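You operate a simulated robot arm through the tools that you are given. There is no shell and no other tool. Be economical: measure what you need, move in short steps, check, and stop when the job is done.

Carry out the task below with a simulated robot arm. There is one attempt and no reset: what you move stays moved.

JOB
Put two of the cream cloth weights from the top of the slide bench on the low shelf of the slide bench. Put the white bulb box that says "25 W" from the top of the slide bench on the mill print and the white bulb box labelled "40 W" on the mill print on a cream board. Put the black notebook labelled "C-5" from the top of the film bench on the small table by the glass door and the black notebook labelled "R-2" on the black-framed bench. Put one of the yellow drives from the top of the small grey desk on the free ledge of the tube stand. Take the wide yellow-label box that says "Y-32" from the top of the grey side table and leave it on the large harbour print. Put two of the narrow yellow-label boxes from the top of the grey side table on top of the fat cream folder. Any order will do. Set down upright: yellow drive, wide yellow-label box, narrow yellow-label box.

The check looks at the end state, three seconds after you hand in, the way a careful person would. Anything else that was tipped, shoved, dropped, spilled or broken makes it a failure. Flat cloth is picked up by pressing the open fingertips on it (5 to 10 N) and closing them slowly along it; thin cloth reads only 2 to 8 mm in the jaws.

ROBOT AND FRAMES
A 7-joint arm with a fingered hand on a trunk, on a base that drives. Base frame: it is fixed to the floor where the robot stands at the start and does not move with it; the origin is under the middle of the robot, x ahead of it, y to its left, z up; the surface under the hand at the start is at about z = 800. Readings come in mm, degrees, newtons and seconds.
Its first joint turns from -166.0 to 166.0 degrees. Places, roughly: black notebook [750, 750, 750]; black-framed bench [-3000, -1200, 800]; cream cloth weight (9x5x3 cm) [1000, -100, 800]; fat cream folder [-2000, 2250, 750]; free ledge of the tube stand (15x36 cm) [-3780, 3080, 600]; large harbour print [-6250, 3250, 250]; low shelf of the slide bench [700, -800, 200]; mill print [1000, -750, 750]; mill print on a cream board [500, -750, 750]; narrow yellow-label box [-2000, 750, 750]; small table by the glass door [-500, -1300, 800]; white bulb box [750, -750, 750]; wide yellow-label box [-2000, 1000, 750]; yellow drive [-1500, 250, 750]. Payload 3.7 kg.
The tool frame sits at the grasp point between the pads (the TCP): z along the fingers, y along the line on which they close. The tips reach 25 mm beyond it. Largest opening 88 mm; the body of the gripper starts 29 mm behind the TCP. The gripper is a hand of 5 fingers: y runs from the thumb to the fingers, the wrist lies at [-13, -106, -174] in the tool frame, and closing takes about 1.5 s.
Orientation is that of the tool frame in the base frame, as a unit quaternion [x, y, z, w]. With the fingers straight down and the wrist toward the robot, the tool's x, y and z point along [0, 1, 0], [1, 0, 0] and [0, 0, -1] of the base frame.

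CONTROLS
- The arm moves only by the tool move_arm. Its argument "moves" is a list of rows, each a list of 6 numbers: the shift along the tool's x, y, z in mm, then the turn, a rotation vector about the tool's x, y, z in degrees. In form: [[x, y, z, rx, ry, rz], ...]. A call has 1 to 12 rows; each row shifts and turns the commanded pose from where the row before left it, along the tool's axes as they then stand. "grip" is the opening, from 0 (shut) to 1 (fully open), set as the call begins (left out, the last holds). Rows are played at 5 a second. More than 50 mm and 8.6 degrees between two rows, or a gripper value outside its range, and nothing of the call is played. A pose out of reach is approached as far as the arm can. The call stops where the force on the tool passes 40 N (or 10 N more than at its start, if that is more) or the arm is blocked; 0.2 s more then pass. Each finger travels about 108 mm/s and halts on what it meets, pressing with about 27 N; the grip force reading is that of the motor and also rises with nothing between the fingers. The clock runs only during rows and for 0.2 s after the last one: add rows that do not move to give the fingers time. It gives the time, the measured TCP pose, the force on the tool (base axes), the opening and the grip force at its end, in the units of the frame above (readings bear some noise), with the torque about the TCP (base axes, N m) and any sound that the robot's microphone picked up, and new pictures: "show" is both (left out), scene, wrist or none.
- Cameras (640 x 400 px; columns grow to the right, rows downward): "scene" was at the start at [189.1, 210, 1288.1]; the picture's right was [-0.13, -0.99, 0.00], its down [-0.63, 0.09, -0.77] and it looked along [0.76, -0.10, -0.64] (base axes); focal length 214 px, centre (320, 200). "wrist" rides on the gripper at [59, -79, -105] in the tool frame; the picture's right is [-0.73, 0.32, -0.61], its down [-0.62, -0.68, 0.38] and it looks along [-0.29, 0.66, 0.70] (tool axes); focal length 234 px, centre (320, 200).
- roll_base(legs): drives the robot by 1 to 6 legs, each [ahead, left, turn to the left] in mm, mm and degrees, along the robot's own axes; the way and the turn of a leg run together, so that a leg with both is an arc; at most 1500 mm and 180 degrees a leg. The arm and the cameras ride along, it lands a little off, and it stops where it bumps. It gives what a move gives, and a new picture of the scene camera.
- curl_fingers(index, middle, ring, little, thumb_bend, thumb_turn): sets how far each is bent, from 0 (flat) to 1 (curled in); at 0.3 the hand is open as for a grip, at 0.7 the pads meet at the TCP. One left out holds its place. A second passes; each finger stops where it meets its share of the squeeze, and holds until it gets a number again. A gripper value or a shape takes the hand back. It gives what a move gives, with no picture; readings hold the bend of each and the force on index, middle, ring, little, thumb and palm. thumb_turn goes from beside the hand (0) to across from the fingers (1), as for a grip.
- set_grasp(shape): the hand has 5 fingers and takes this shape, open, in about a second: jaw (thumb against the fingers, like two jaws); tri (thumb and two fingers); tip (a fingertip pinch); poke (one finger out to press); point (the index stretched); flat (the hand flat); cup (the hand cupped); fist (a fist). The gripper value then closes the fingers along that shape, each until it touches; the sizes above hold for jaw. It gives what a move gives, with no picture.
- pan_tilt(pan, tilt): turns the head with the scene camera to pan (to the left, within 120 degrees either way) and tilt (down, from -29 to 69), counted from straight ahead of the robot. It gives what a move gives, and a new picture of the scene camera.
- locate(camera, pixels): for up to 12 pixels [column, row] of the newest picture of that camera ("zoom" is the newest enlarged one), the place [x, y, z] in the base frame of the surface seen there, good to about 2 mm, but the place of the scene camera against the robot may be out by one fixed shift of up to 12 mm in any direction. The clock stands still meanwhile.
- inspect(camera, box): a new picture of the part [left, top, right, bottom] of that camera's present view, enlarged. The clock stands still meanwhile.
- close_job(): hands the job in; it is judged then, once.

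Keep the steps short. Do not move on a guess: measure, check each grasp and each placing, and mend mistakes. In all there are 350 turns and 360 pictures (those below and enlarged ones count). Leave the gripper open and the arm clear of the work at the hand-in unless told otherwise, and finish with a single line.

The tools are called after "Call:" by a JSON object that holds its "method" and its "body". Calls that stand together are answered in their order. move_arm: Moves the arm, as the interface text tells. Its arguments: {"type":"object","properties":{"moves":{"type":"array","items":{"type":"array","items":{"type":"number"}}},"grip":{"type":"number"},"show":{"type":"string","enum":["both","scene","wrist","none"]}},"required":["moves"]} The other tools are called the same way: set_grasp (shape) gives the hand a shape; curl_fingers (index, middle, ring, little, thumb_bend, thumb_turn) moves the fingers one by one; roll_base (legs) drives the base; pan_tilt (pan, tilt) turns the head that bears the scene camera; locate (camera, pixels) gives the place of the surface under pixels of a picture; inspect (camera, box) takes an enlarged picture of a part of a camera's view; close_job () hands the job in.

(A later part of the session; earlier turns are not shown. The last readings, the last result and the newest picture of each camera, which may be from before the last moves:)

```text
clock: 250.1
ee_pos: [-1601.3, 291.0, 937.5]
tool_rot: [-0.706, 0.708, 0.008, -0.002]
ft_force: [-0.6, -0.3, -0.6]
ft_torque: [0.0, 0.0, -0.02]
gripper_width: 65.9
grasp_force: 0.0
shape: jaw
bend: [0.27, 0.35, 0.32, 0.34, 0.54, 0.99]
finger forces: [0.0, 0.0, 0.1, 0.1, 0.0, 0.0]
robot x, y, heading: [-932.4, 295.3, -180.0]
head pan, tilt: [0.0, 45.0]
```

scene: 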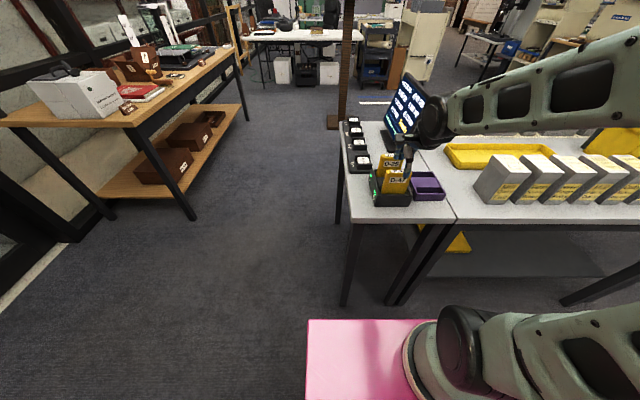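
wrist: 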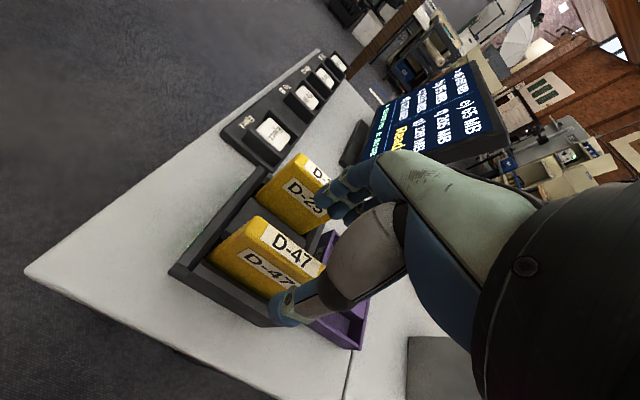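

Narrow the opening a bit and descend.

Call:
{"method": "move_arm", "body": {"moves": [[0, 0, 0, 0, 0, 0], [0, -2, 0, 0, 0, 0], [0, 0, 0, 0, 0, 0], [0, 0, 20, 0, 0, 0], [0, 0, 15, 0, 0, 0], [0, 0, 10, 0, 0, 0], [0, 0, 0, 0, 0, 0]], "grip": 0.55, "show": "wrist"}}

Call:
{"method": "inspect", "body": {"camera": "scene", "box": [350, 120, 450, 220]}}

```text
clock: 251.7
ee_pos: [-1600.0, 290.9, 890.9]
tool_rot: [-0.707, 0.708, 0.007, -0.002]
ft_force: [0.2, 0.1, 0.7]
ft_torque: [0.0, 0.0, 0.05]
gripper_width: 48.7
grasp_force: 0.0
shape: jaw
bend: [0.74, 0.42, 0.39, 0.42, 0.67, 1.0]
finger forces: [0.0, 0.0, 0.1, 0.1, 0.0, 0.1]
robot x, y, heading: [-929.1, 292.0, -179.8]
head pan, tilt: [0.0, 45.0]
```

wrist: 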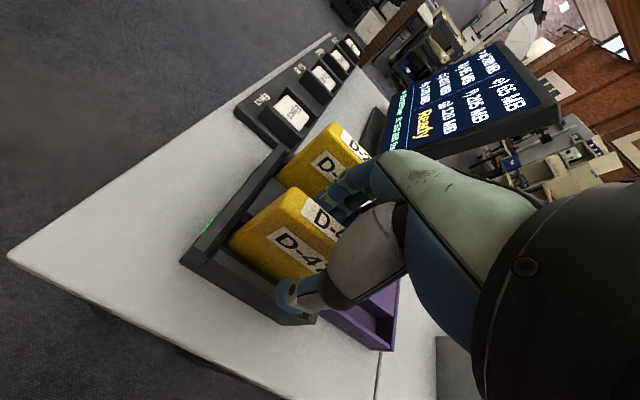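

```text
4.00 times, centred on (400, 170) of scene
```

zoom: 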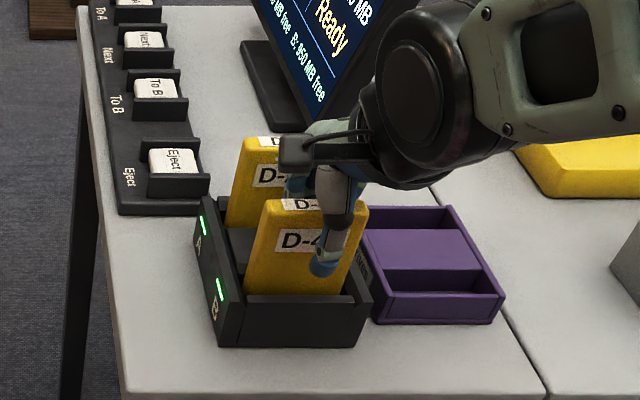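

Call:
{"method": "move_arm", "body": {"moves": [[0, 0, 8, 0, 0, 0], [0, 0, 0, 0, 0, 0], [0, 0, 0, 0, 0, 0], [0, 0, 0, 0, 0, 0], [0, 0, 0, 0, 0, 0], [0, 0, 0, 0, 0, 0], [0, 0, 0, 0, 0, 0]], "grip": 0, "show": "wrist"}}

```text
clock: 253.3
ee_pos: [-1600.2, 290.6, 882.9]
tool_rot: [-0.707, 0.708, 0.007, -0.003]
ft_force: [0.7, 0.5, 7.0]
ft_torque: [0.06, 0.05, 0.08]
gripper_width: 14.4
grasp_force: 27.2
shape: jaw
bend: [0.73, 0.61, 0.61, 0.63, 0.75, 1.0]
finger forces: [13.7, 6.3, 3.0, 1.6, 24.6, 0.0]
robot x, y, heading: [-933.0, 290.8, -179.9]
head pan, tilt: [0.0, 45.0]
```

wrist: 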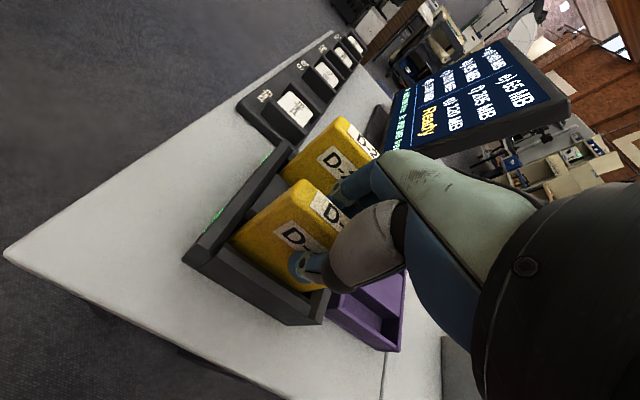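

Gripped. Lift carefully.

Call:
{"method": "move_arm", "body": {"moves": [[0, 0, -8, 0, 0, 0], [0, 0, -12, 0, 0, 0], [0, 0, -15, 0, 0, 0], [0, 0, 0, 0, 0, 0]], "show": "scene"}}

Call:
{"method": "inspect", "body": {"camera": "scene", "box": [350, 120, 450, 220]}}

```text
clock: 254.3
ee_pos: [-1598.6, 290.1, 920.2]
tool_rot: [-0.707, 0.707, 0.007, -0.002]
ft_force: [-0.2, 0.0, -1.6]
ft_torque: [-0.01, -0.02, 0.05]
gripper_width: 14.1
grasp_force: 27.7
shape: jaw
bend: [0.73, 0.62, 0.64, 0.68, 0.75, 1.0]
finger forces: [14.7, 5.6, 2.8, 1.0, 24.2, 0.0]
robot x, y, heading: [-930.0, 293.9, -180.0]
head pan, tilt: [0.0, 45.0]
```

scene: 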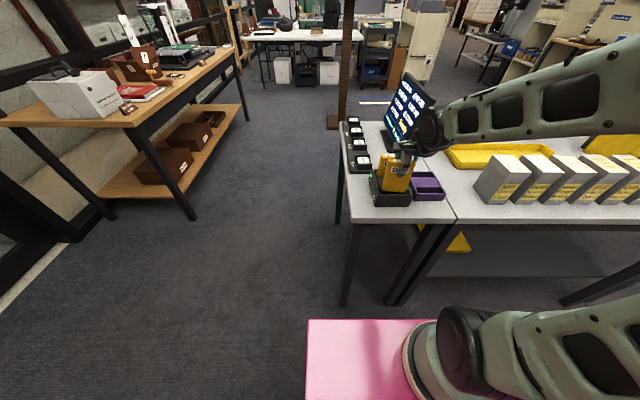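

```text
4.00 times, centred on (400, 170) of scene
```

zoom: 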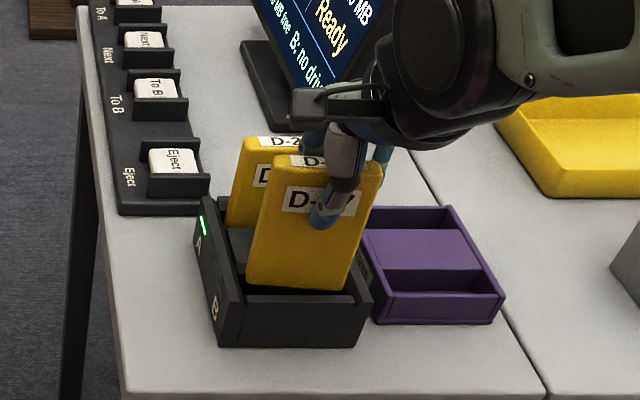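

Drive comes out. Lift another 110 mm and check its attitude.

Call:
{"method": "move_arm", "body": {"moves": [[0, 0, -40, 0, 0, 0], [0, 0, -40, 0, 0, 0], [0, -20, -40, 0, 0, 0], [0, -40, 0, 0, 0, 0], [0, -40, 0, 0, 0, 0], [0, 0, 0, 0, 0, 0]]}}

Call:
{"method": "inspect", "body": {"camera": "scene", "box": [350, 90, 470, 210]}}

```text
clock: 255.7
ee_pos: [-1498.4, 287.8, 1039.0]
tool_rot: [-0.707, 0.708, 0.007, -0.003]
ft_force: [0.4, 0.0, -2.6]
ft_torque: [0.0, -0.01, -0.02]
gripper_width: 14.1
grasp_force: 26.6
shape: jaw
bend: [0.73, 0.62, 0.65, 0.7, 0.75, 1.0]
finger forces: [15.7, 5.4, 2.8, 0.0, 23.8, 0.1]
robot x, y, heading: [-931.6, 292.4, -180.2]
head pan, tilt: [0.0, 45.0]
```

scene: 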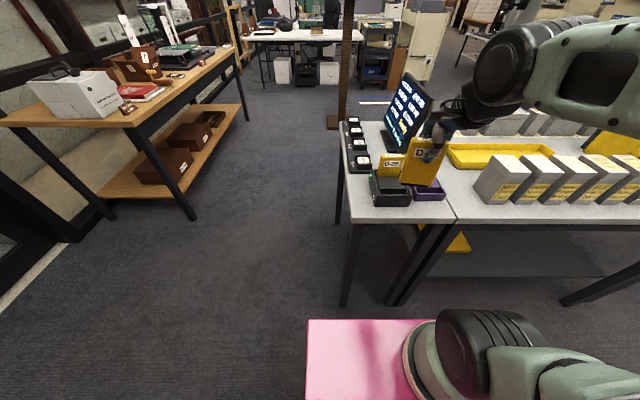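
wrist: 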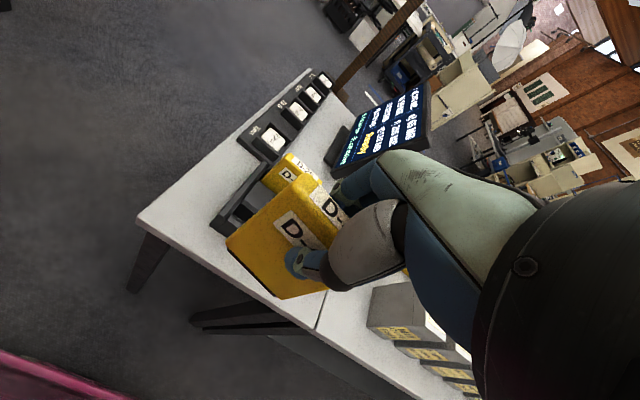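

```text
3.33 times, centred on (410, 150) of scene
```

zoom: 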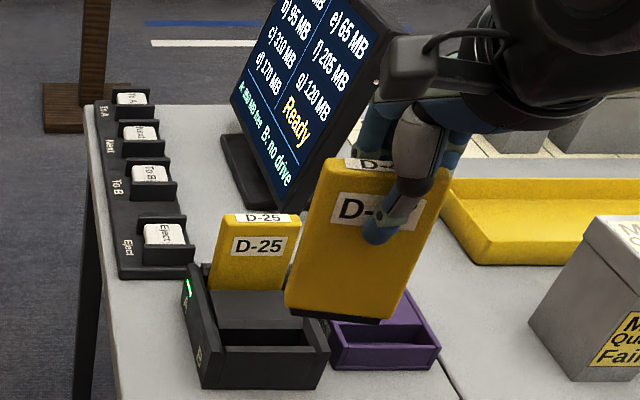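

Call:
{"method": "locate", "body": {"camera": "zoom", "pixels": [[325, 180], [290, 295], [375, 312], [440, 195], [330, 290], [340, 240], [300, 318], [360, 320]]}}

```text
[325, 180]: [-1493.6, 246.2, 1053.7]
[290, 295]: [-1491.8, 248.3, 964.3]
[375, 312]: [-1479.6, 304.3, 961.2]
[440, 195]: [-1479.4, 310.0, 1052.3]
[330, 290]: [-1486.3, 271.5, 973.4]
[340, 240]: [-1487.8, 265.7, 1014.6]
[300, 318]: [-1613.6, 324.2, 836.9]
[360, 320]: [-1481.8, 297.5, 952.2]
```

Drive is upright in the grip. Drive around the desk: strafe left 630, forward 1750, turn right 90 to face +y.

Call:
{"method": "roll_base", "body": {"legs": [[0, 630, 0], [1000, 0, 0], [750, 0, 0], [0, 0, -90]]}}

Call:
{"method": "pan_tilt", "body": {"pan": 20, "tilt": 20}}

```text
clock: 271.6
ee_pos: [-2694.5, 219.8, 1038.4]
tool_rot: [0.002, 1.0, 0.007, 0.004]
ft_force: [-0.2, -0.1, -0.8]
ft_torque: [-0.04, -0.01, 0.03]
gripper_width: 13.9
grasp_force: 26.5
shape: jaw
bend: [0.73, 0.62, 0.66, 0.7, 0.76, 1.0]
finger forces: [15.5, 5.4, 2.5, 0.1, 23.4, 0.0]
robot x, y, heading: [-2689.0, -342.6, 90.1]
head pan, tilt: [0.0, 45.0]
```

scene: 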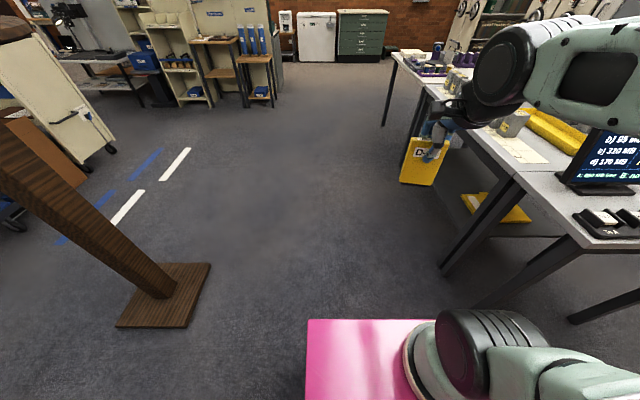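

```text
clock: 272.5
ee_pos: [-2693.0, 218.7, 1040.2]
tool_rot: [0.002, 1.0, 0.008, 0.003]
ft_force: [0.8, -0.3, -2.5]
ft_torque: [-0.02, -0.03, 0.03]
gripper_width: 14.1
grasp_force: 26.9
shape: jaw
bend: [0.73, 0.62, 0.66, 0.7, 0.76, 1.0]
finger forces: [15.4, 5.4, 2.6, 0.1, 23.4, 0.0]
robot x, y, heading: [-2688.3, -350.4, 90.2]
head pan, tilt: [20.0, 20.0]
```

scene: 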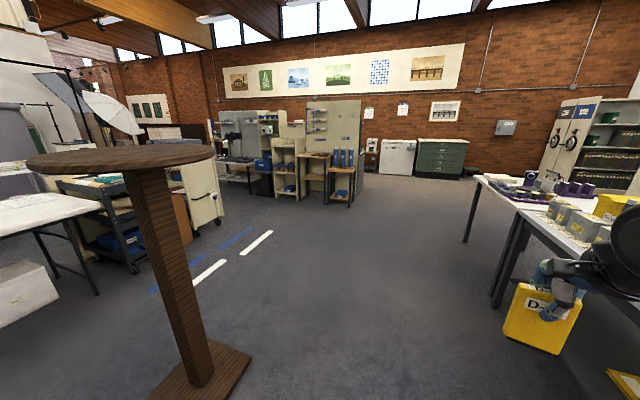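

Call:
{"method": "inspect", "body": {"camera": "scene", "box": [260, 110, 380, 210]}}

Call:
{"method": "locate", "body": {"camera": "scene", "pixels": [[342, 168], [316, 155], [340, 192], [352, 200], [330, 200], [295, 155], [345, 155], [370, 175], [235, 262], [120, 265]]}}

```text
4.00 times, centred on (320, 160) of scene
```

zoom: 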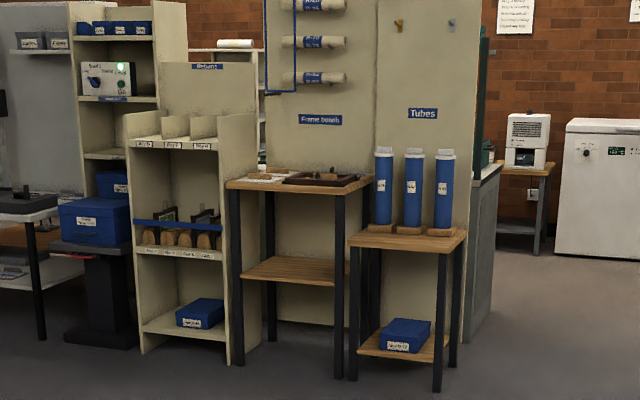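

```text
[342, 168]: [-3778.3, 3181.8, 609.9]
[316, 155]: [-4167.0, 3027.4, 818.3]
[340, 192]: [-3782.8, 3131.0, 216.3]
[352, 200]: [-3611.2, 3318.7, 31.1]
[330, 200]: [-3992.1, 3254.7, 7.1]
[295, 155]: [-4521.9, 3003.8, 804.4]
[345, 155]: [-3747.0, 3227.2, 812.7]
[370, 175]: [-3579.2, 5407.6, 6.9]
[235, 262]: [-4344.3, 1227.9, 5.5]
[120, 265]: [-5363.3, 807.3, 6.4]
```

Tube stand ledge: z≈605, centre (-3780,3080). Drive: forward 2600, then strafe left ~1080.

Call:
{"method": "roll_base", "body": {"legs": [[1400, 0, 0], [1200, 0, 0], [0, 1085, 0]]}}

Call:
{"method": "pan_tilt", "body": {"pan": 0, "tilt": 40}}

```text
clock: 290.5
ee_pos: [-3780.3, 2847.3, 1038.4]
tool_rot: [0.001, 1.0, 0.007, 0.003]
ft_force: [-0.5, 1.3, -2.0]
ft_torque: [-0.01, -0.01, 0.0]
gripper_width: 13.7
grasp_force: 26.9
shape: jaw
bend: [0.73, 0.62, 0.66, 0.7, 0.76, 1.0]
finger forces: [15.7, 5.3, 2.7, 0.0, 23.4, 0.1]
robot x, y, heading: [-3776.4, 2282.0, 90.3]
head pan, tilt: [20.0, 20.0]
```

scene: 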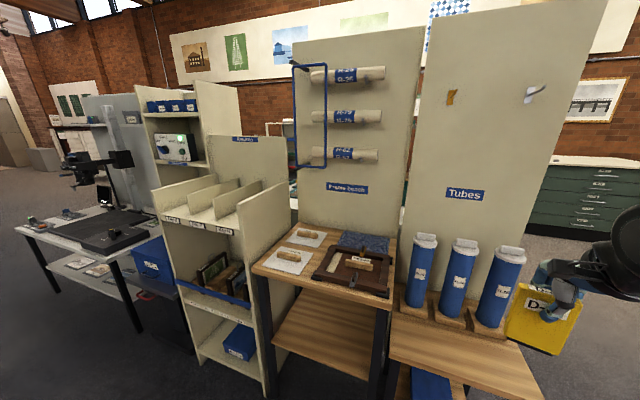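

```text
clock: 291.3
ee_pos: [-3779.2, 2848.7, 1038.7]
tool_rot: [-0.001, 1.0, 0.007, 0.003]
ft_force: [-0.1, 0.0, -1.8]
ft_torque: [0.01, 0.01, 0.0]
gripper_width: 14.1
grasp_force: 26.8
shape: jaw
bend: [0.73, 0.62, 0.66, 0.7, 0.76, 1.0]
finger forces: [15.6, 5.4, 2.6, 0.0, 23.5, 0.1]
robot x, y, heading: [-3775.3, 2281.9, 90.3]
head pan, tilt: [0.0, 40.0]
```

scene: 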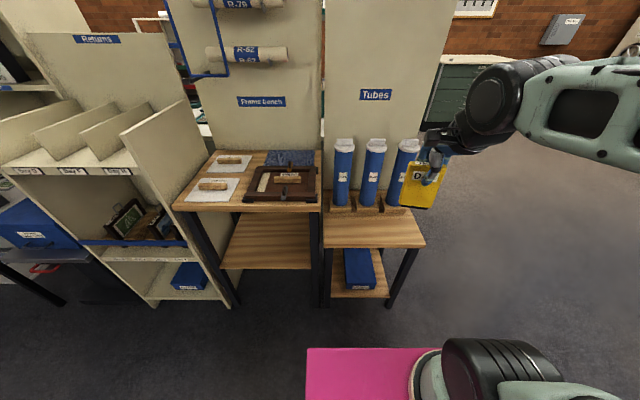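

Call:
{"method": "locate", "body": {"camera": "scene", "pixels": [[325, 240], [423, 240], [330, 220], [375, 228], [413, 220], [340, 212], [400, 212], [375, 240], [371, 150], [410, 150], [400, 200]]}}

Call:
{"method": "inspect", "body": {"camera": "scene", "box": [310, 130, 460, 260]}}

```text
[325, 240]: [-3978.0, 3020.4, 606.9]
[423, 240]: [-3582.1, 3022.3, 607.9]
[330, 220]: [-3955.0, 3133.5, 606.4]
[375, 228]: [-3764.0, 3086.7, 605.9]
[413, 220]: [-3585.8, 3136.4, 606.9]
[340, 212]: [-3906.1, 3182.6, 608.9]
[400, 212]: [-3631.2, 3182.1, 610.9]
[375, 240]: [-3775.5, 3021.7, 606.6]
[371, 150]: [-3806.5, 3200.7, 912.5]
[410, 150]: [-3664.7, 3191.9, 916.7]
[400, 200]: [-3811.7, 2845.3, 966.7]
```

```text
3.08 times, centred on (385, 195) of scene
```

zoom: 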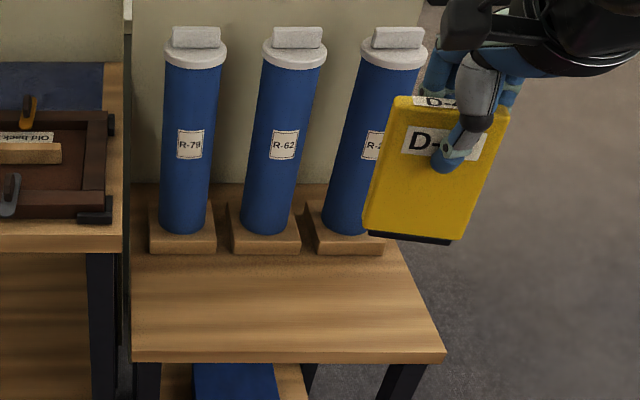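

Lower over the ledge front at (-3780,3070).

Call:
{"method": "move_arm", "body": {"moves": [[0, 44, 0, 0, 0, 0], [0, 44, 0, 0, 0, 0], [0, 44, 0, 0, 0, 0], [0, 44, 0, 0, 0, 0], [0, 44, 0, 0, 0, 0], [0, 0, 45, 0, 0, 0], [0, 0, 45, 0, 0, 0], [0, 0, 45, 0, 0, 0], [0, 0, 45, 0, 0, 0], [0, 0, 45, 0, 0, 0], [0, 0, 45, 0, 0, 0], [0, 0, 0, 0, 0, 0]]}}

Call:
{"method": "inspect", "body": {"camera": "scene", "box": [310, 130, 460, 260]}}

```text
clock: 293.9
ee_pos: [-3777.7, 3071.9, 771.9]
tool_rot: [0.0, 1.0, 0.006, 0.003]
ft_force: [0.3, -0.5, -2.2]
ft_torque: [-0.02, -0.03, 0.0]
gripper_width: 13.8
grasp_force: 26.8
shape: jaw
bend: [0.73, 0.62, 0.71, 0.7, 0.76, 1.0]
finger forces: [15.8, 5.0, 2.7, 0.0, 23.5, 0.1]
robot x, y, heading: [-3773.2, 2282.4, 89.9]
head pan, tilt: [0.0, 40.0]
```

scene: 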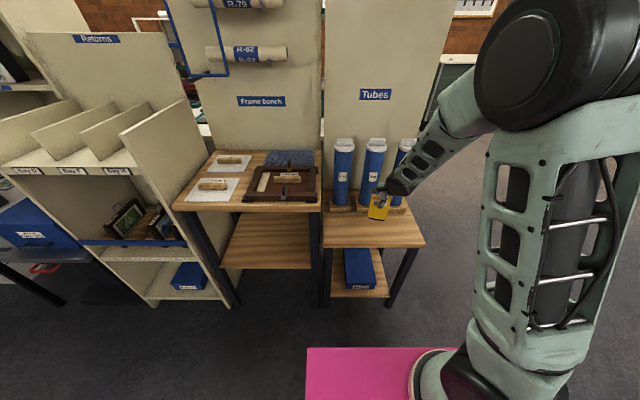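
wrist: 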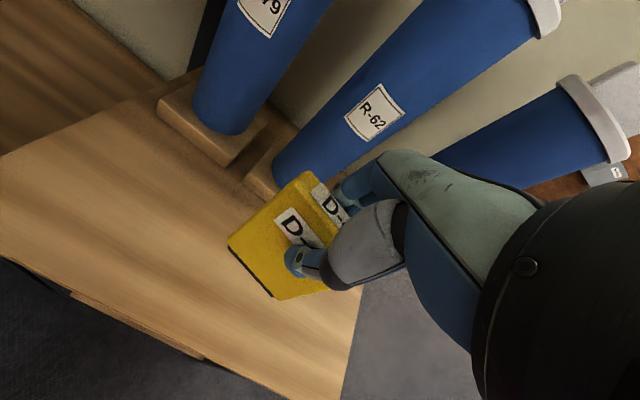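

```text
3.08 times, centred on (385, 195) of scene
```

zoom: 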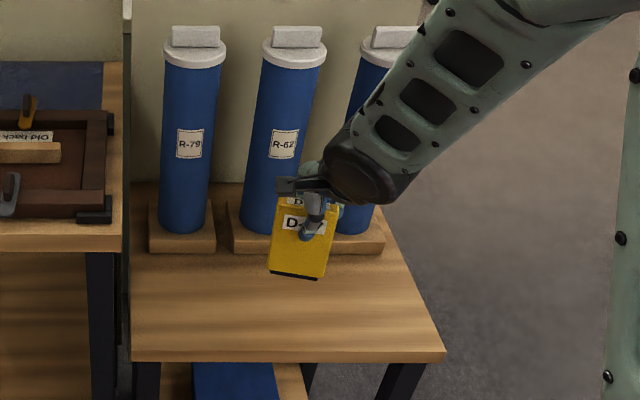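

Call:
{"method": "locate", "body": {"camera": "wrist", "pixels": [[320, 140], [360, 165], [250, 180], [232, 250], [272, 297], [306, 173], [290, 290], [240, 255], [180, 180], [150, 280]]}}

```text
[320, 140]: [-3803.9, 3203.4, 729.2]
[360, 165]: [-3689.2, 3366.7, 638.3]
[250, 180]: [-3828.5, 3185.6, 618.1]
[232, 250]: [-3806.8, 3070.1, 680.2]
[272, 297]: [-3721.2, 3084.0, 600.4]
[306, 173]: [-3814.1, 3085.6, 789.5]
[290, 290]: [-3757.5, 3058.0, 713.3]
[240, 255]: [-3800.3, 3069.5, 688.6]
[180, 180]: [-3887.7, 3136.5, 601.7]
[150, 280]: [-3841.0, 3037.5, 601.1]
```

Call:
{"method": "move_arm", "body": {"moves": [[0, 0, 35, 0, 0, 0], [0, 0, 30, 0, 0, 0], [0, 0, 4, 0, 0, 0], [0, 0, 3, 0, 0, 0], [0, 0, 0, 0, 0, 0]], "show": "none"}}

Call:
{"method": "inspect", "body": {"camera": "scene", "box": [340, 160, 440, 260]}}

```text
clock: 295.1
ee_pos: [-3776.5, 3072.3, 699.3]
tool_rot: [0.0, 1.0, 0.007, 0.004]
ft_force: [-0.2, 0.0, -2.2]
ft_torque: [0.0, -0.01, -0.01]
gripper_width: 13.8
grasp_force: 26.7
shape: jaw
bend: [0.73, 0.62, 0.71, 0.7, 0.76, 1.0]
finger forces: [15.8, 5.1, 2.6, 0.0, 23.5, 0.0]
robot x, y, heading: [-3776.8, 2282.3, 90.0]
head pan, tilt: [0.0, 40.0]
```

```text
4.00 times, centred on (390, 210) of scene
```

zoom: 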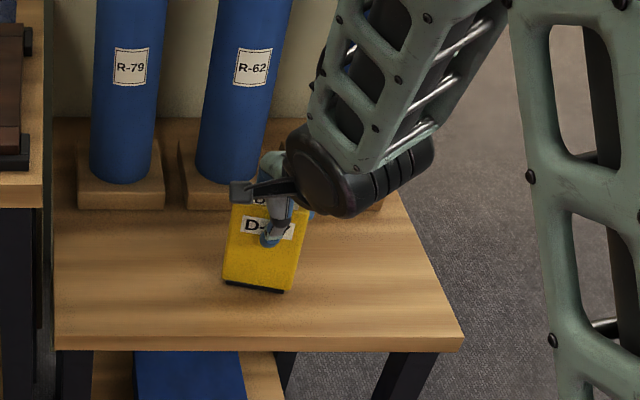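

Call:
{"method": "move_arm", "body": {"moves": [[0, 0, 2, 0, 0, 0], [0, 0, 2, 0, 0, 0], [0, 0, 2, 0, 0, 0], [0, 0, 0, 0, 0, 0]], "show": "none"}}

```text
clock: 296.1
ee_pos: [-3776.4, 3073.1, 695.2]
tool_rot: [0.0, 1.0, 0.009, 0.003]
ft_force: [0.8, -3.5, 32.9]
ft_torque: [-0.01, 0.0, 0.07]
gripper_width: 15.3
grasp_force: 27.0
shape: jaw
bend: [0.73, 0.62, 0.71, 0.7, 0.76, 0.99]
finger forces: [17.6, 7.5, 3.2, 0.1, 31.5, 0.0]
robot x, y, heading: [-3779.2, 2279.9, 90.1]
head pan, tilt: [0.0, 40.0]
```

Firm contact; ease 1.5 mm and open slightly.

Call:
{"method": "move_arm", "body": {"moves": [[0, 0, -1.5, 0, 0, 0], [0, 0, 0, 0, 0, 0]], "show": "none"}}

Call:
{"method": "move_arm", "body": {"moves": [[0, 0, 0, 0, 0, 0], [0, 0, 0, 0, 0, 0], [0, 0, 0, 0, 0, 0], [0, 0, 0, 0, 0, 0]], "grip": 0.5, "show": "wrist"}}

Call:
{"method": "inspect", "body": {"camera": "scene", "box": [340, 160, 440, 260]}}

```text
clock: 296.7
ee_pos: [-3776.4, 3072.5, 695.4]
tool_rot: [0.0, 1.0, 0.007, 0.004]
ft_force: [-1.1, -0.6, 25.1]
ft_torque: [0.02, 0.06, 0.03]
gripper_width: 15.6
grasp_force: 27.1
shape: jaw
bend: [0.73, 0.62, 0.71, 0.7, 0.76, 0.99]
finger forces: [17.4, 7.1, 3.0, 0.1, 29.8, 0.2]
robot x, y, heading: [-3777.3, 2284.5, 90.1]
head pan, tilt: [0.0, 40.0]
```

```text
clock: 297.7
ee_pos: [-3775.6, 3073.5, 694.0]
tool_rot: [-0.001, 1.0, 0.008, 0.003]
ft_force: [0.3, -0.3, 0.0]
ft_torque: [0.0, 0.0, 0.01]
gripper_width: 43.3
grasp_force: 0.1
shape: jaw
bend: [0.74, 0.45, 0.41, 0.41, 0.7, 1.0]
finger forces: [0.1, 0.0, 0.0, 0.0, 0.0, 0.0]
robot x, y, heading: [-3774.5, 2277.8, 90.3]
head pan, tilt: [0.0, 40.0]
```

wrist: 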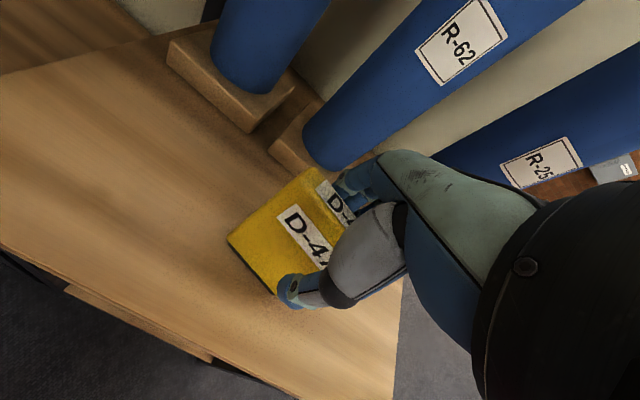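

```text
4.00 times, centred on (390, 210) of scene
```

zoom: 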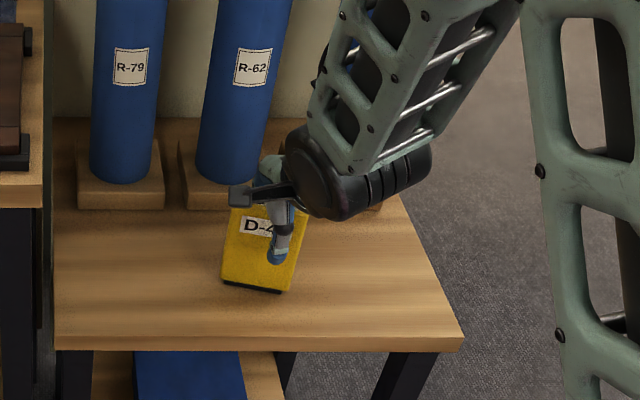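

Free-standing. Lift straight up.

Call:
{"method": "move_arm", "body": {"moves": [[0, 0, -10, 0, 0, 0], [0, 0, -20, 0, 0, 0], [0, 0, -40, 0, 0, 0], [0, 0, -45, 0, 0, 0], [0, 0, -45, 0, 0, 0], [0, 0, -45, 0, 0, 0], [0, 0, -45, 0, 0, 0], [0, -20, -45, 0, 0, 0], [0, -40, -30, 0, 0, 0], [0, -45, 0, 0, 0, 0], [0, -45, 0, 0, 0, 0], [0, -45, 0, 0, 0, 0]], "show": "scene"}}

Call:
{"method": "inspect", "body": {"camera": "scene", "box": [340, 160, 440, 260]}}

```text
clock: 300.3
ee_pos: [-3776.0, 2874.0, 1019.0]
tool_rot: [0.0, 1.0, 0.008, 0.004]
ft_force: [0.0, 0.7, -0.5]
ft_torque: [0.01, 0.0, 0.0]
gripper_width: 43.8
grasp_force: 0.1
shape: jaw
bend: [0.74, 0.44, 0.41, 0.41, 0.7, 1.0]
finger forces: [0.1, 0.1, 0.0, 0.0, 0.1, 0.0]
robot x, y, heading: [-3776.0, 2282.5, 90.1]
head pan, tilt: [0.0, 40.0]
```

scene: 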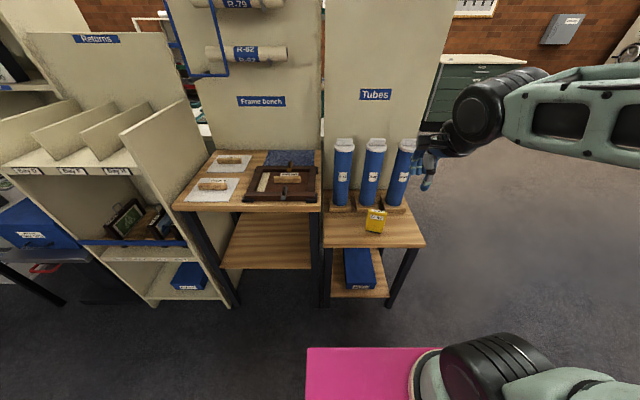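

```text
4.00 times, centred on (390, 210) of scene
```

zoom: 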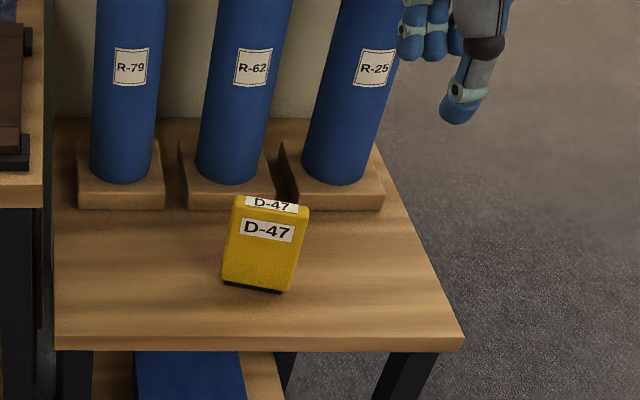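

Drive stands upright on the ledge. Next the side table boxes: drive to its west side, facing +x.

Call:
{"method": "roll_base", "body": {"legs": [[-150, 0, 0], [0, 0, -90], [680, 0, 0], [0, -1050, 0]]}}

Call:
{"method": "pan_tilt", "body": {"pan": 0, "tilt": 30}}

```text
clock: 313.9
ee_pos: [-2498.3, 1078.1, 1019.6]
tool_rot: [0.712, 0.702, 0.003, 0.007]
ft_force: [0.4, -0.2, 0.5]
ft_torque: [0.01, 0.05, 0.01]
gripper_width: 43.9
grasp_force: 0.1
shape: jaw
bend: [0.74, 0.44, 0.41, 0.41, 0.7, 1.0]
finger forces: [0.0, 0.0, 0.0, 0.0, 0.0, 0.0]
robot x, y, heading: [-3091.8, 1081.0, -0.4]
head pan, tilt: [0.0, 40.0]
```

scene: 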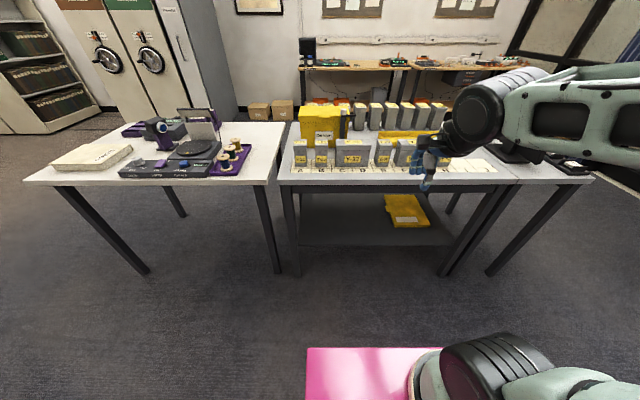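

```text
clock: 314.6
ee_pos: [-2499.2, 1077.8, 1019.2]
tool_rot: [0.711, 0.703, 0.003, 0.007]
ft_force: [-0.8, -0.5, 0.7]
ft_torque: [-0.01, 0.0, 0.03]
gripper_width: 43.9
grasp_force: 0.1
shape: jaw
bend: [0.74, 0.44, 0.41, 0.41, 0.7, 1.0]
finger forces: [0.0, 0.0, 0.1, 0.0, 0.0, 0.0]
robot x, y, heading: [-3093.3, 1085.4, -0.2]
head pan, tilt: [0.0, 30.0]
```

scene: 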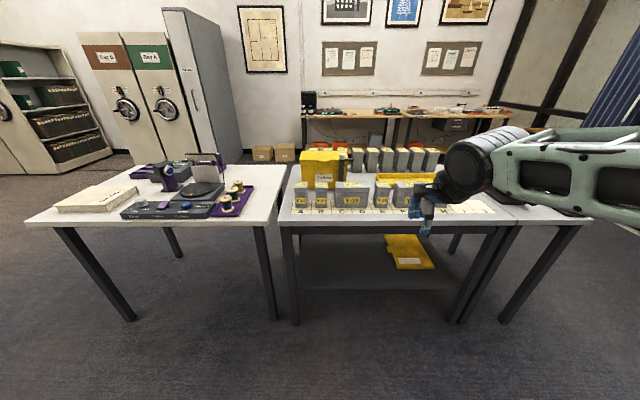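

Call:
{"method": "inspect", "body": {"camera": "scene", "box": [270, 130, 470, 240]}}

Call:
{"method": "inspect", "body": {"camera": "scene", "box": [20, 140, 270, 240]}}

```text
3.20 times, centred on (370, 185) of scene
```

zoom: 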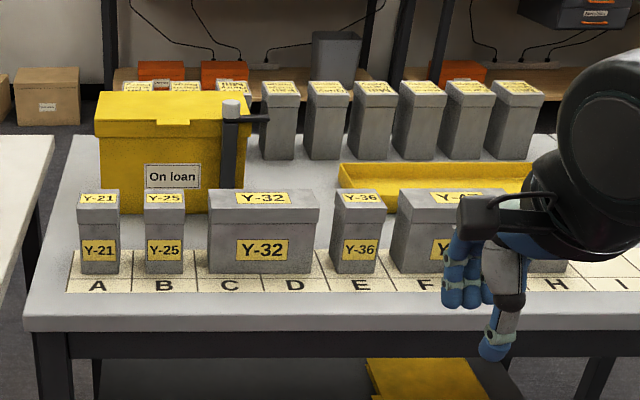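

```text
2.56 times, centred on (145, 190) of scene
```

zoom: 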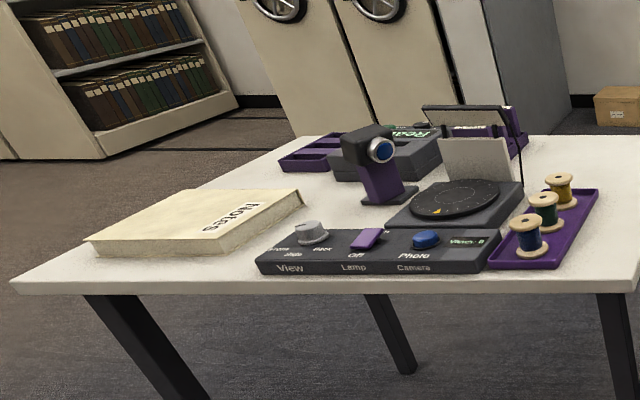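

Call:
{"method": "inspect", "body": {"camera": "scene", "box": [280, 170, 400, 230]}}

Call:
{"method": "locate", "body": {"camera": "zoom", "pixels": [[75, 75], [115, 75], [200, 75], [235, 75], [315, 75], [500, 75], [550, 75], [600, 75], [95, 130], [410, 130], [410, 65], [95, 65]]}}

Call:
{"method": "locate", "body": {"camera": "scene", "pixels": [[58, 205], [136, 188], [95, 195], [75, 207], [115, 200], [100, 187], [125, 187], [70, 197], [280, 222], [265, 222]]}}

```text
5.33 times, centred on (340, 200) of scene
```

zoom: 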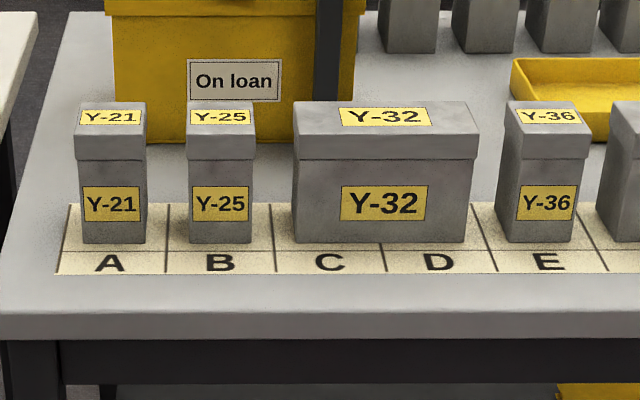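

```text
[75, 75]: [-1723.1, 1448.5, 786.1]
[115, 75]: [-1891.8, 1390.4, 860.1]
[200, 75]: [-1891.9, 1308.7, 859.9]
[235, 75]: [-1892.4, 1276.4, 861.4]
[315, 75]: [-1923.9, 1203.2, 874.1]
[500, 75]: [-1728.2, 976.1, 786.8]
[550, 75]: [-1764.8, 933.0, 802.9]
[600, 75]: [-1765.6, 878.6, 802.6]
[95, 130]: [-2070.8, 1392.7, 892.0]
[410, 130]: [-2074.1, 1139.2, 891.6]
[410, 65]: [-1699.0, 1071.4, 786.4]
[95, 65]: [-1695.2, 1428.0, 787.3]
```

```text
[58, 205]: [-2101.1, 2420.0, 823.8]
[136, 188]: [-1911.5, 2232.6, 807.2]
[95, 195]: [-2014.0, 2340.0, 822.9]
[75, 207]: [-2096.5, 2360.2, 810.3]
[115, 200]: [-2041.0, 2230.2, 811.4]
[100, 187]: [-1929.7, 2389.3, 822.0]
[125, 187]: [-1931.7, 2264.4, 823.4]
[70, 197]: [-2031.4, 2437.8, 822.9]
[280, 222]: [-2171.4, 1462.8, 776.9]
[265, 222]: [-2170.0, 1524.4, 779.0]
```

Call:
{"method": "locate", "body": {"camera": "zoom", "pixels": [[84, 106], [143, 106], [78, 150], [144, 150], [298, 106], [470, 106], [298, 150], [474, 150], [110, 240], [385, 240], [190, 106], [252, 150]]}}

```text
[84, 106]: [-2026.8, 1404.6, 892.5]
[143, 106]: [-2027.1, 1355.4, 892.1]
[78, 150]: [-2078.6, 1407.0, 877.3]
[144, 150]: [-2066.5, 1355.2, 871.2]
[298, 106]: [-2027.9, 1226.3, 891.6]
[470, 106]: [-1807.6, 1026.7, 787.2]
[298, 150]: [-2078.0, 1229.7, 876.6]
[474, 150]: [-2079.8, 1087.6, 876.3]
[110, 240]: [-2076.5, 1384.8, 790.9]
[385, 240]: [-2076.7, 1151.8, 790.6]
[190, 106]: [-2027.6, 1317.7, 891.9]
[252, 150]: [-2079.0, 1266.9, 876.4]
```

Narrow boxes Y-21 (y 1355–1407), Y-25 (y 1267–1318); wide Y-32 (y 1088–1229); all x -2079…-2026, top 892. Drive up to them.

Call:
{"method": "roll_base", "body": {"legs": [[260, 250, 0.3]]}}

Call:
{"method": "move_arm", "body": {"moves": [[15, 40, 0, 0, 0, 0], [15, 40, 0, 0, 0, 0], [0, 0, 0, 0, 0, 0]], "grip": 1, "show": "wrist"}}

```text
clock: 317.0
ee_pos: [-2234.3, 1328.9, 1019.6]
tool_rot: [0.709, 0.705, 0.002, 0.007]
ft_force: [-0.7, -0.5, 0.5]
ft_torque: [-0.03, -0.02, 0.0]
gripper_width: 44.0
grasp_force: 0.1
shape: jaw
bend: [0.74, 0.44, 0.41, 0.41, 0.7, 1.0]
finger forces: [0.0, 0.0, 0.0, 0.1, 0.1, 0.1]
robot x, y, heading: [-2827.6, 1332.6, -0.1]
head pan, tilt: [0.0, 30.0]
```

scene: 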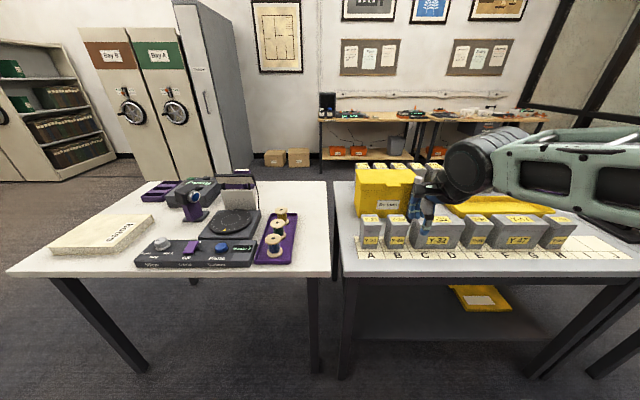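

```text
clock: 317.8
ee_pos: [-2152.0, 1359.7, 1019.0]
tool_rot: [0.71, 0.705, 0.003, 0.007]
ft_force: [1.0, -0.5, -0.2]
ft_torque: [-0.03, 0.0, 0.02]
gripper_width: 87.7
grasp_force: 0.0
shape: jaw
bend: [0.3, 0.3, 0.3, 0.3, 0.3, 0.98]
finger forces: [0.0, 0.0, 0.2, 0.0, 0.0, 0.0]
robot x, y, heading: [-2826.6, 1332.0, -0.2]
head pan, tilt: [0.0, 30.0]
```

wrist: 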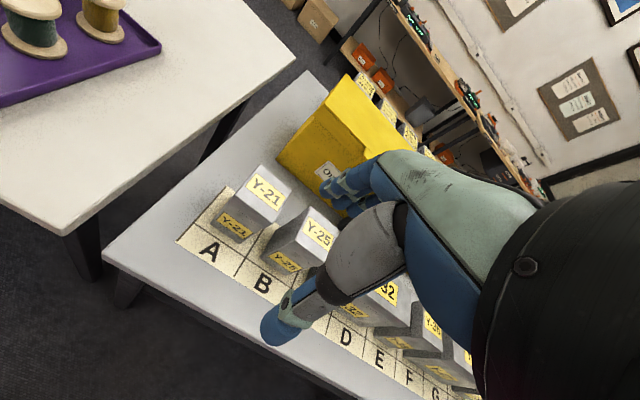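

Call:
{"method": "inspect", "body": {"camera": "wrist", "box": [190, 150, 350, 280]}}

Call:
{"method": "locate", "body": {"camera": "wrist", "pixels": [[257, 168], [291, 187], [277, 218], [235, 190], [320, 207], [345, 225], [313, 253], [275, 230], [330, 185], [365, 160]]}}

```text
3.08 times, centred on (270, 215) of wrist
```

zoom: 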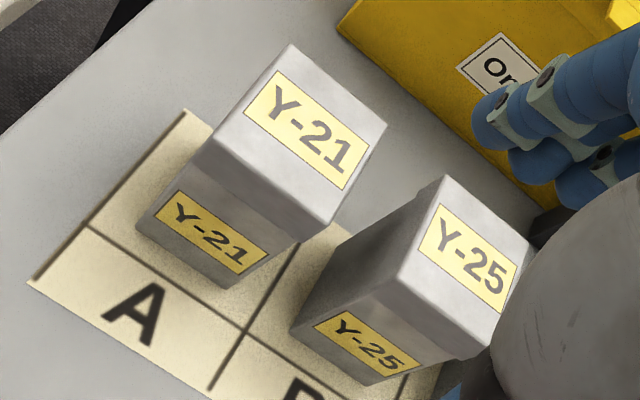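

```text
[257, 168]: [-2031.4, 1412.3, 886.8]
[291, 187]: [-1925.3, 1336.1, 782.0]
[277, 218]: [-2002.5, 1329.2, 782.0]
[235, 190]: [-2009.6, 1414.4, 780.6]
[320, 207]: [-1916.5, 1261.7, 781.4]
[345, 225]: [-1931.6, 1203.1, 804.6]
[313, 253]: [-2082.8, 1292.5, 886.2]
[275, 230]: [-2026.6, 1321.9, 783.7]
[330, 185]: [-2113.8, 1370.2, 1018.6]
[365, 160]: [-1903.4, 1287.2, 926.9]
```

Call:
{"method": "locate", "body": {"camera": "zoom", "pixels": [[290, 50], [380, 128], [325, 215], [215, 135], [445, 182], [528, 245], [490, 335], [400, 270], [300, 140], [342, 25]]}}

```text
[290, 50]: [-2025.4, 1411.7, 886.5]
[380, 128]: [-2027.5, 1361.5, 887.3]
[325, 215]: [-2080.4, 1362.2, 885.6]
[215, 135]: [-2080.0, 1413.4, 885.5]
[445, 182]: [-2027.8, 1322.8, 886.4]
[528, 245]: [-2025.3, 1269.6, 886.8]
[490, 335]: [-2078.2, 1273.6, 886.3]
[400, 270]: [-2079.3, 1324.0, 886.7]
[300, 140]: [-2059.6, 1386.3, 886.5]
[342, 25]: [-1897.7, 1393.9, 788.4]
```

Y-21 centre (-2053,1387), top 886. Move over and lower.

Call:
{"method": "move_arm", "body": {"moves": [[9, 33, 0, 0, 0, 0], [9, 33, 0, 0, 0, 0], [9, 33, 0, 0, 0, 0], [0, 0, 40, 0, 0, 0], [0, 0, 40, 0, 0, 0], [0, 0, 25, 0, 0, 0], [0, 0, 0, 0, 0, 0]], "show": "wrist"}}

Call:
{"method": "inspect", "body": {"camera": "scene", "box": [330, 170, 450, 270]}}

```text
clock: 319.4
ee_pos: [-2050.3, 1383.8, 915.5]
tool_rot: [0.71, 0.704, 0.002, 0.007]
ft_force: [0.1, -0.1, 0.1]
ft_torque: [0.03, -0.02, -0.02]
gripper_width: 87.6
grasp_force: 0.0
shape: jaw
bend: [0.3, 0.3, 0.3, 0.3, 0.3, 0.98]
finger forces: [0.0, 0.0, 0.0, 0.0, 0.0, 0.0]
robot x, y, heading: [-2824.9, 1328.9, -0.6]
head pan, tilt: [0.0, 30.0]
```

wrist: 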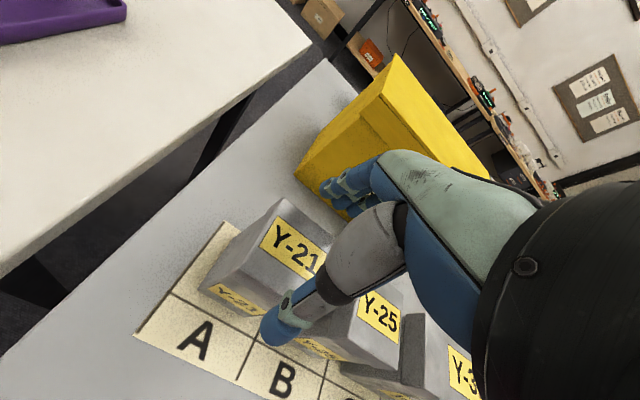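

```text
4.00 times, centred on (390, 220) of scene
```

zoom: 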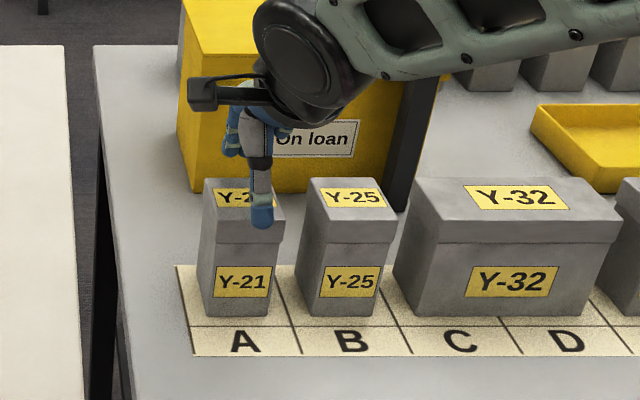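

Call:
{"method": "move_arm", "body": {"moves": [[3, -2, 15, 0, 0, 0], [0, 0, 20, 0, 0, 0], [0, 0, 15, 0, 0, 0], [0, 0, 0, 0, 0, 0]], "show": "none"}}

Call:
{"method": "move_arm", "body": {"moves": [[0, 0, 0, 0, 0, 0], [0, 0, 0, 0, 0, 0], [0, 0, 0, 0, 0, 0], [0, 0, 0, 0, 0, 0], [0, 0, 0, 0, 0, 0], [0, 0, 0, 0, 0, 0], [0, 0, -10, 0, 0, 0], [0, 0, -20, 0, 0, 0], [0, 0, 0, 0, 0, 0]], "grip": 0, "show": "wrist"}}

Call:
{"method": "inspect", "body": {"camera": "scene", "box": [330, 170, 450, 270]}}

```text
clock: 320.4
ee_pos: [-2052.5, 1386.6, 867.4]
tool_rot: [0.709, 0.705, 0.003, 0.008]
ft_force: [2.3, -0.4, 4.5]
ft_torque: [0.03, -0.04, -0.05]
gripper_width: 88.0
grasp_force: 0.0
shape: jaw
bend: [0.29, 0.3, 0.3, 0.3, 0.3, 0.98]
finger forces: [3.7, 0.0, 0.0, 0.0, 0.4, 0.0]
robot x, y, heading: [-2824.4, 1334.3, -0.1]
head pan, tilt: [0.0, 30.0]
```

```text
clock: 322.4
ee_pos: [-2054.7, 1387.3, 897.4]
tool_rot: [0.71, 0.704, 0.002, 0.008]
ft_force: [0.6, 0.8, -1.7]
ft_torque: [-0.01, 0.03, 0.0]
gripper_width: 56.5
grasp_force: 26.7
shape: jaw
bend: [0.3, 0.43, 0.38, 0.42, 0.58, 0.98]
finger forces: [14.2, 11.9, 3.1, 0.0, 28.6, 0.0]
robot x, y, heading: [-2827.4, 1334.4, -0.3]
head pan, tilt: [0.0, 30.0]
```

wrist: 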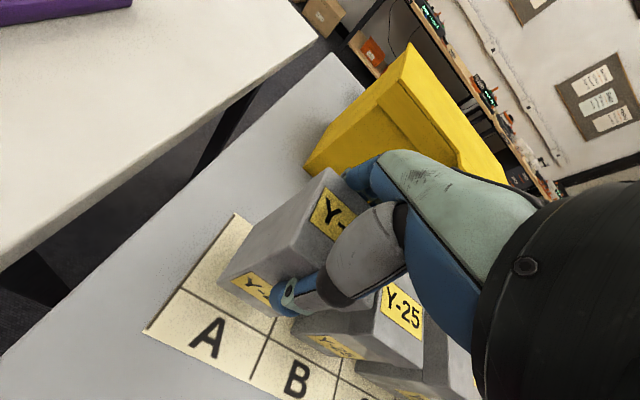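

```text
4.00 times, centred on (390, 220) of scene
```

zoom: 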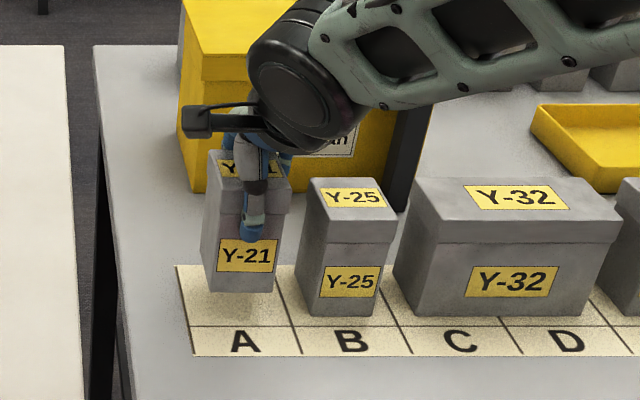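

Y-21 held. Raise, retract, strafe left to the folder.

Call:
{"method": "move_arm", "body": {"moves": [[0, 0, -40, 0, 0, 0], [0, 0, -40, 0, 0, 0], [0, 0, -40, 0, 0, 0], [0, -45, 0, 0, 0, 0], [0, -45, 0, 0, 0, 0], [0, -45, 0, 0, 0, 0], [0, 0, 0, 0, 0, 0]], "show": "none"}}

Call:
{"method": "roll_base", "body": {"legs": [[0, 960, 0.2]]}}

Call:
{"method": "pan_tilt", "body": {"pan": 0, "tilt": 38}}

```text
clock: 324.0
ee_pos: [-2190.0, 1388.7, 1015.1]
tool_rot: [0.709, 0.705, 0.002, 0.008]
ft_force: [0.5, -0.1, -2.5]
ft_torque: [-0.02, 0.02, 0.02]
gripper_width: 56.1
grasp_force: 26.9
shape: jaw
bend: [0.3, 0.43, 0.38, 0.42, 0.58, 0.98]
finger forces: [14.1, 11.9, 3.2, 0.1, 28.6, 0.0]
robot x, y, heading: [-2828.1, 1334.3, -0.4]
head pan, tilt: [0.0, 30.0]
```

```text
clock: 328.9
ee_pos: [-2189.0, 2340.2, 1014.4]
tool_rot: [0.708, 0.706, 0.003, 0.008]
ft_force: [-0.2, -0.6, -2.0]
ft_torque: [-0.03, 0.0, -0.03]
gripper_width: 55.9
grasp_force: 27.1
shape: jaw
bend: [0.3, 0.43, 0.38, 0.42, 0.58, 0.98]
finger forces: [14.1, 11.9, 3.1, 0.0, 28.7, 0.0]
robot x, y, heading: [-2821.6, 2279.5, -0.1]
head pan, tilt: [0.0, 30.0]
```

scene: 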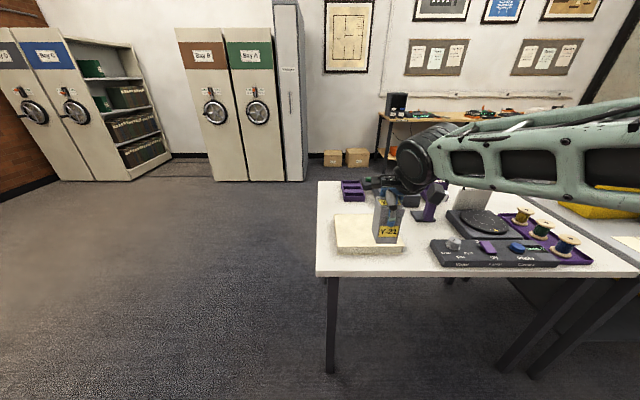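

```text
clock: 329.6
ee_pos: [-2189.6, 2340.7, 1015.6]
tool_rot: [0.708, 0.706, 0.002, 0.007]
ft_force: [0.1, 0.6, -1.3]
ft_torque: [0.01, -0.02, -0.04]
gripper_width: 56.0
grasp_force: 26.7
shape: jaw
bend: [0.3, 0.43, 0.38, 0.42, 0.58, 0.98]
finger forces: [14.1, 11.9, 3.2, 0.0, 28.6, 0.0]
robot x, y, heading: [-2824.4, 2281.8, 0.3]
head pan, tilt: [0.0, 38.0]
```

scene: 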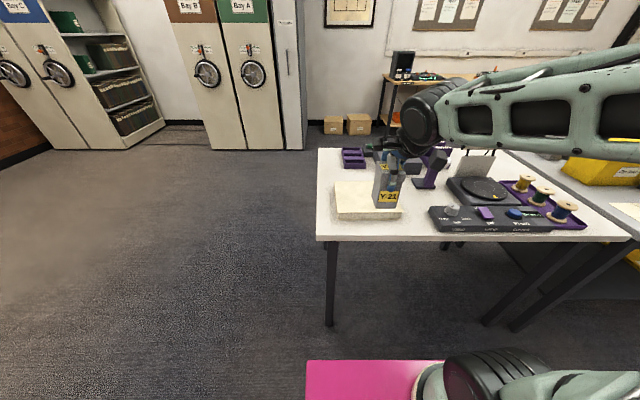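

Call:
{"method": "inspect", "body": {"camera": "wrist", "box": [0, 0, 640, 400]}}

Call:
{"method": "locate", "body": {"camera": "scene", "pixels": [[338, 212], [395, 210], [337, 184], [365, 182], [350, 200], [402, 206], [365, 205]]}}

```text
1.00 times, centred on (320, 200) of wrist (not enlarged: the box is as wide or as high as the picture)
```

zoom: 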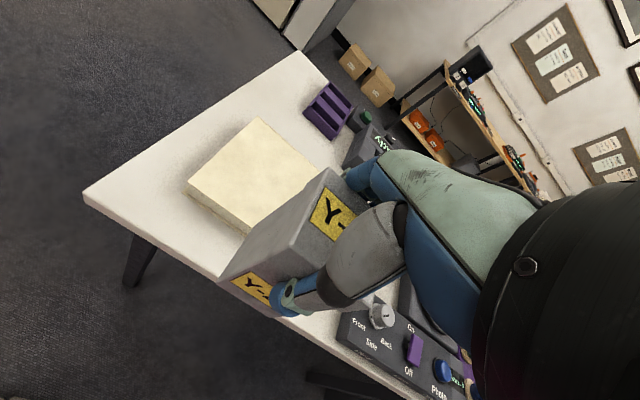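

```text
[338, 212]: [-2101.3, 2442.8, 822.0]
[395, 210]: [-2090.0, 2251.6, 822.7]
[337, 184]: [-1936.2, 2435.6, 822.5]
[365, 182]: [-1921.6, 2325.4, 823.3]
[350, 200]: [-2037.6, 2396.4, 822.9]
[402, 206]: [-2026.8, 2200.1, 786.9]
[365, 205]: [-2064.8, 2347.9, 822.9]
```

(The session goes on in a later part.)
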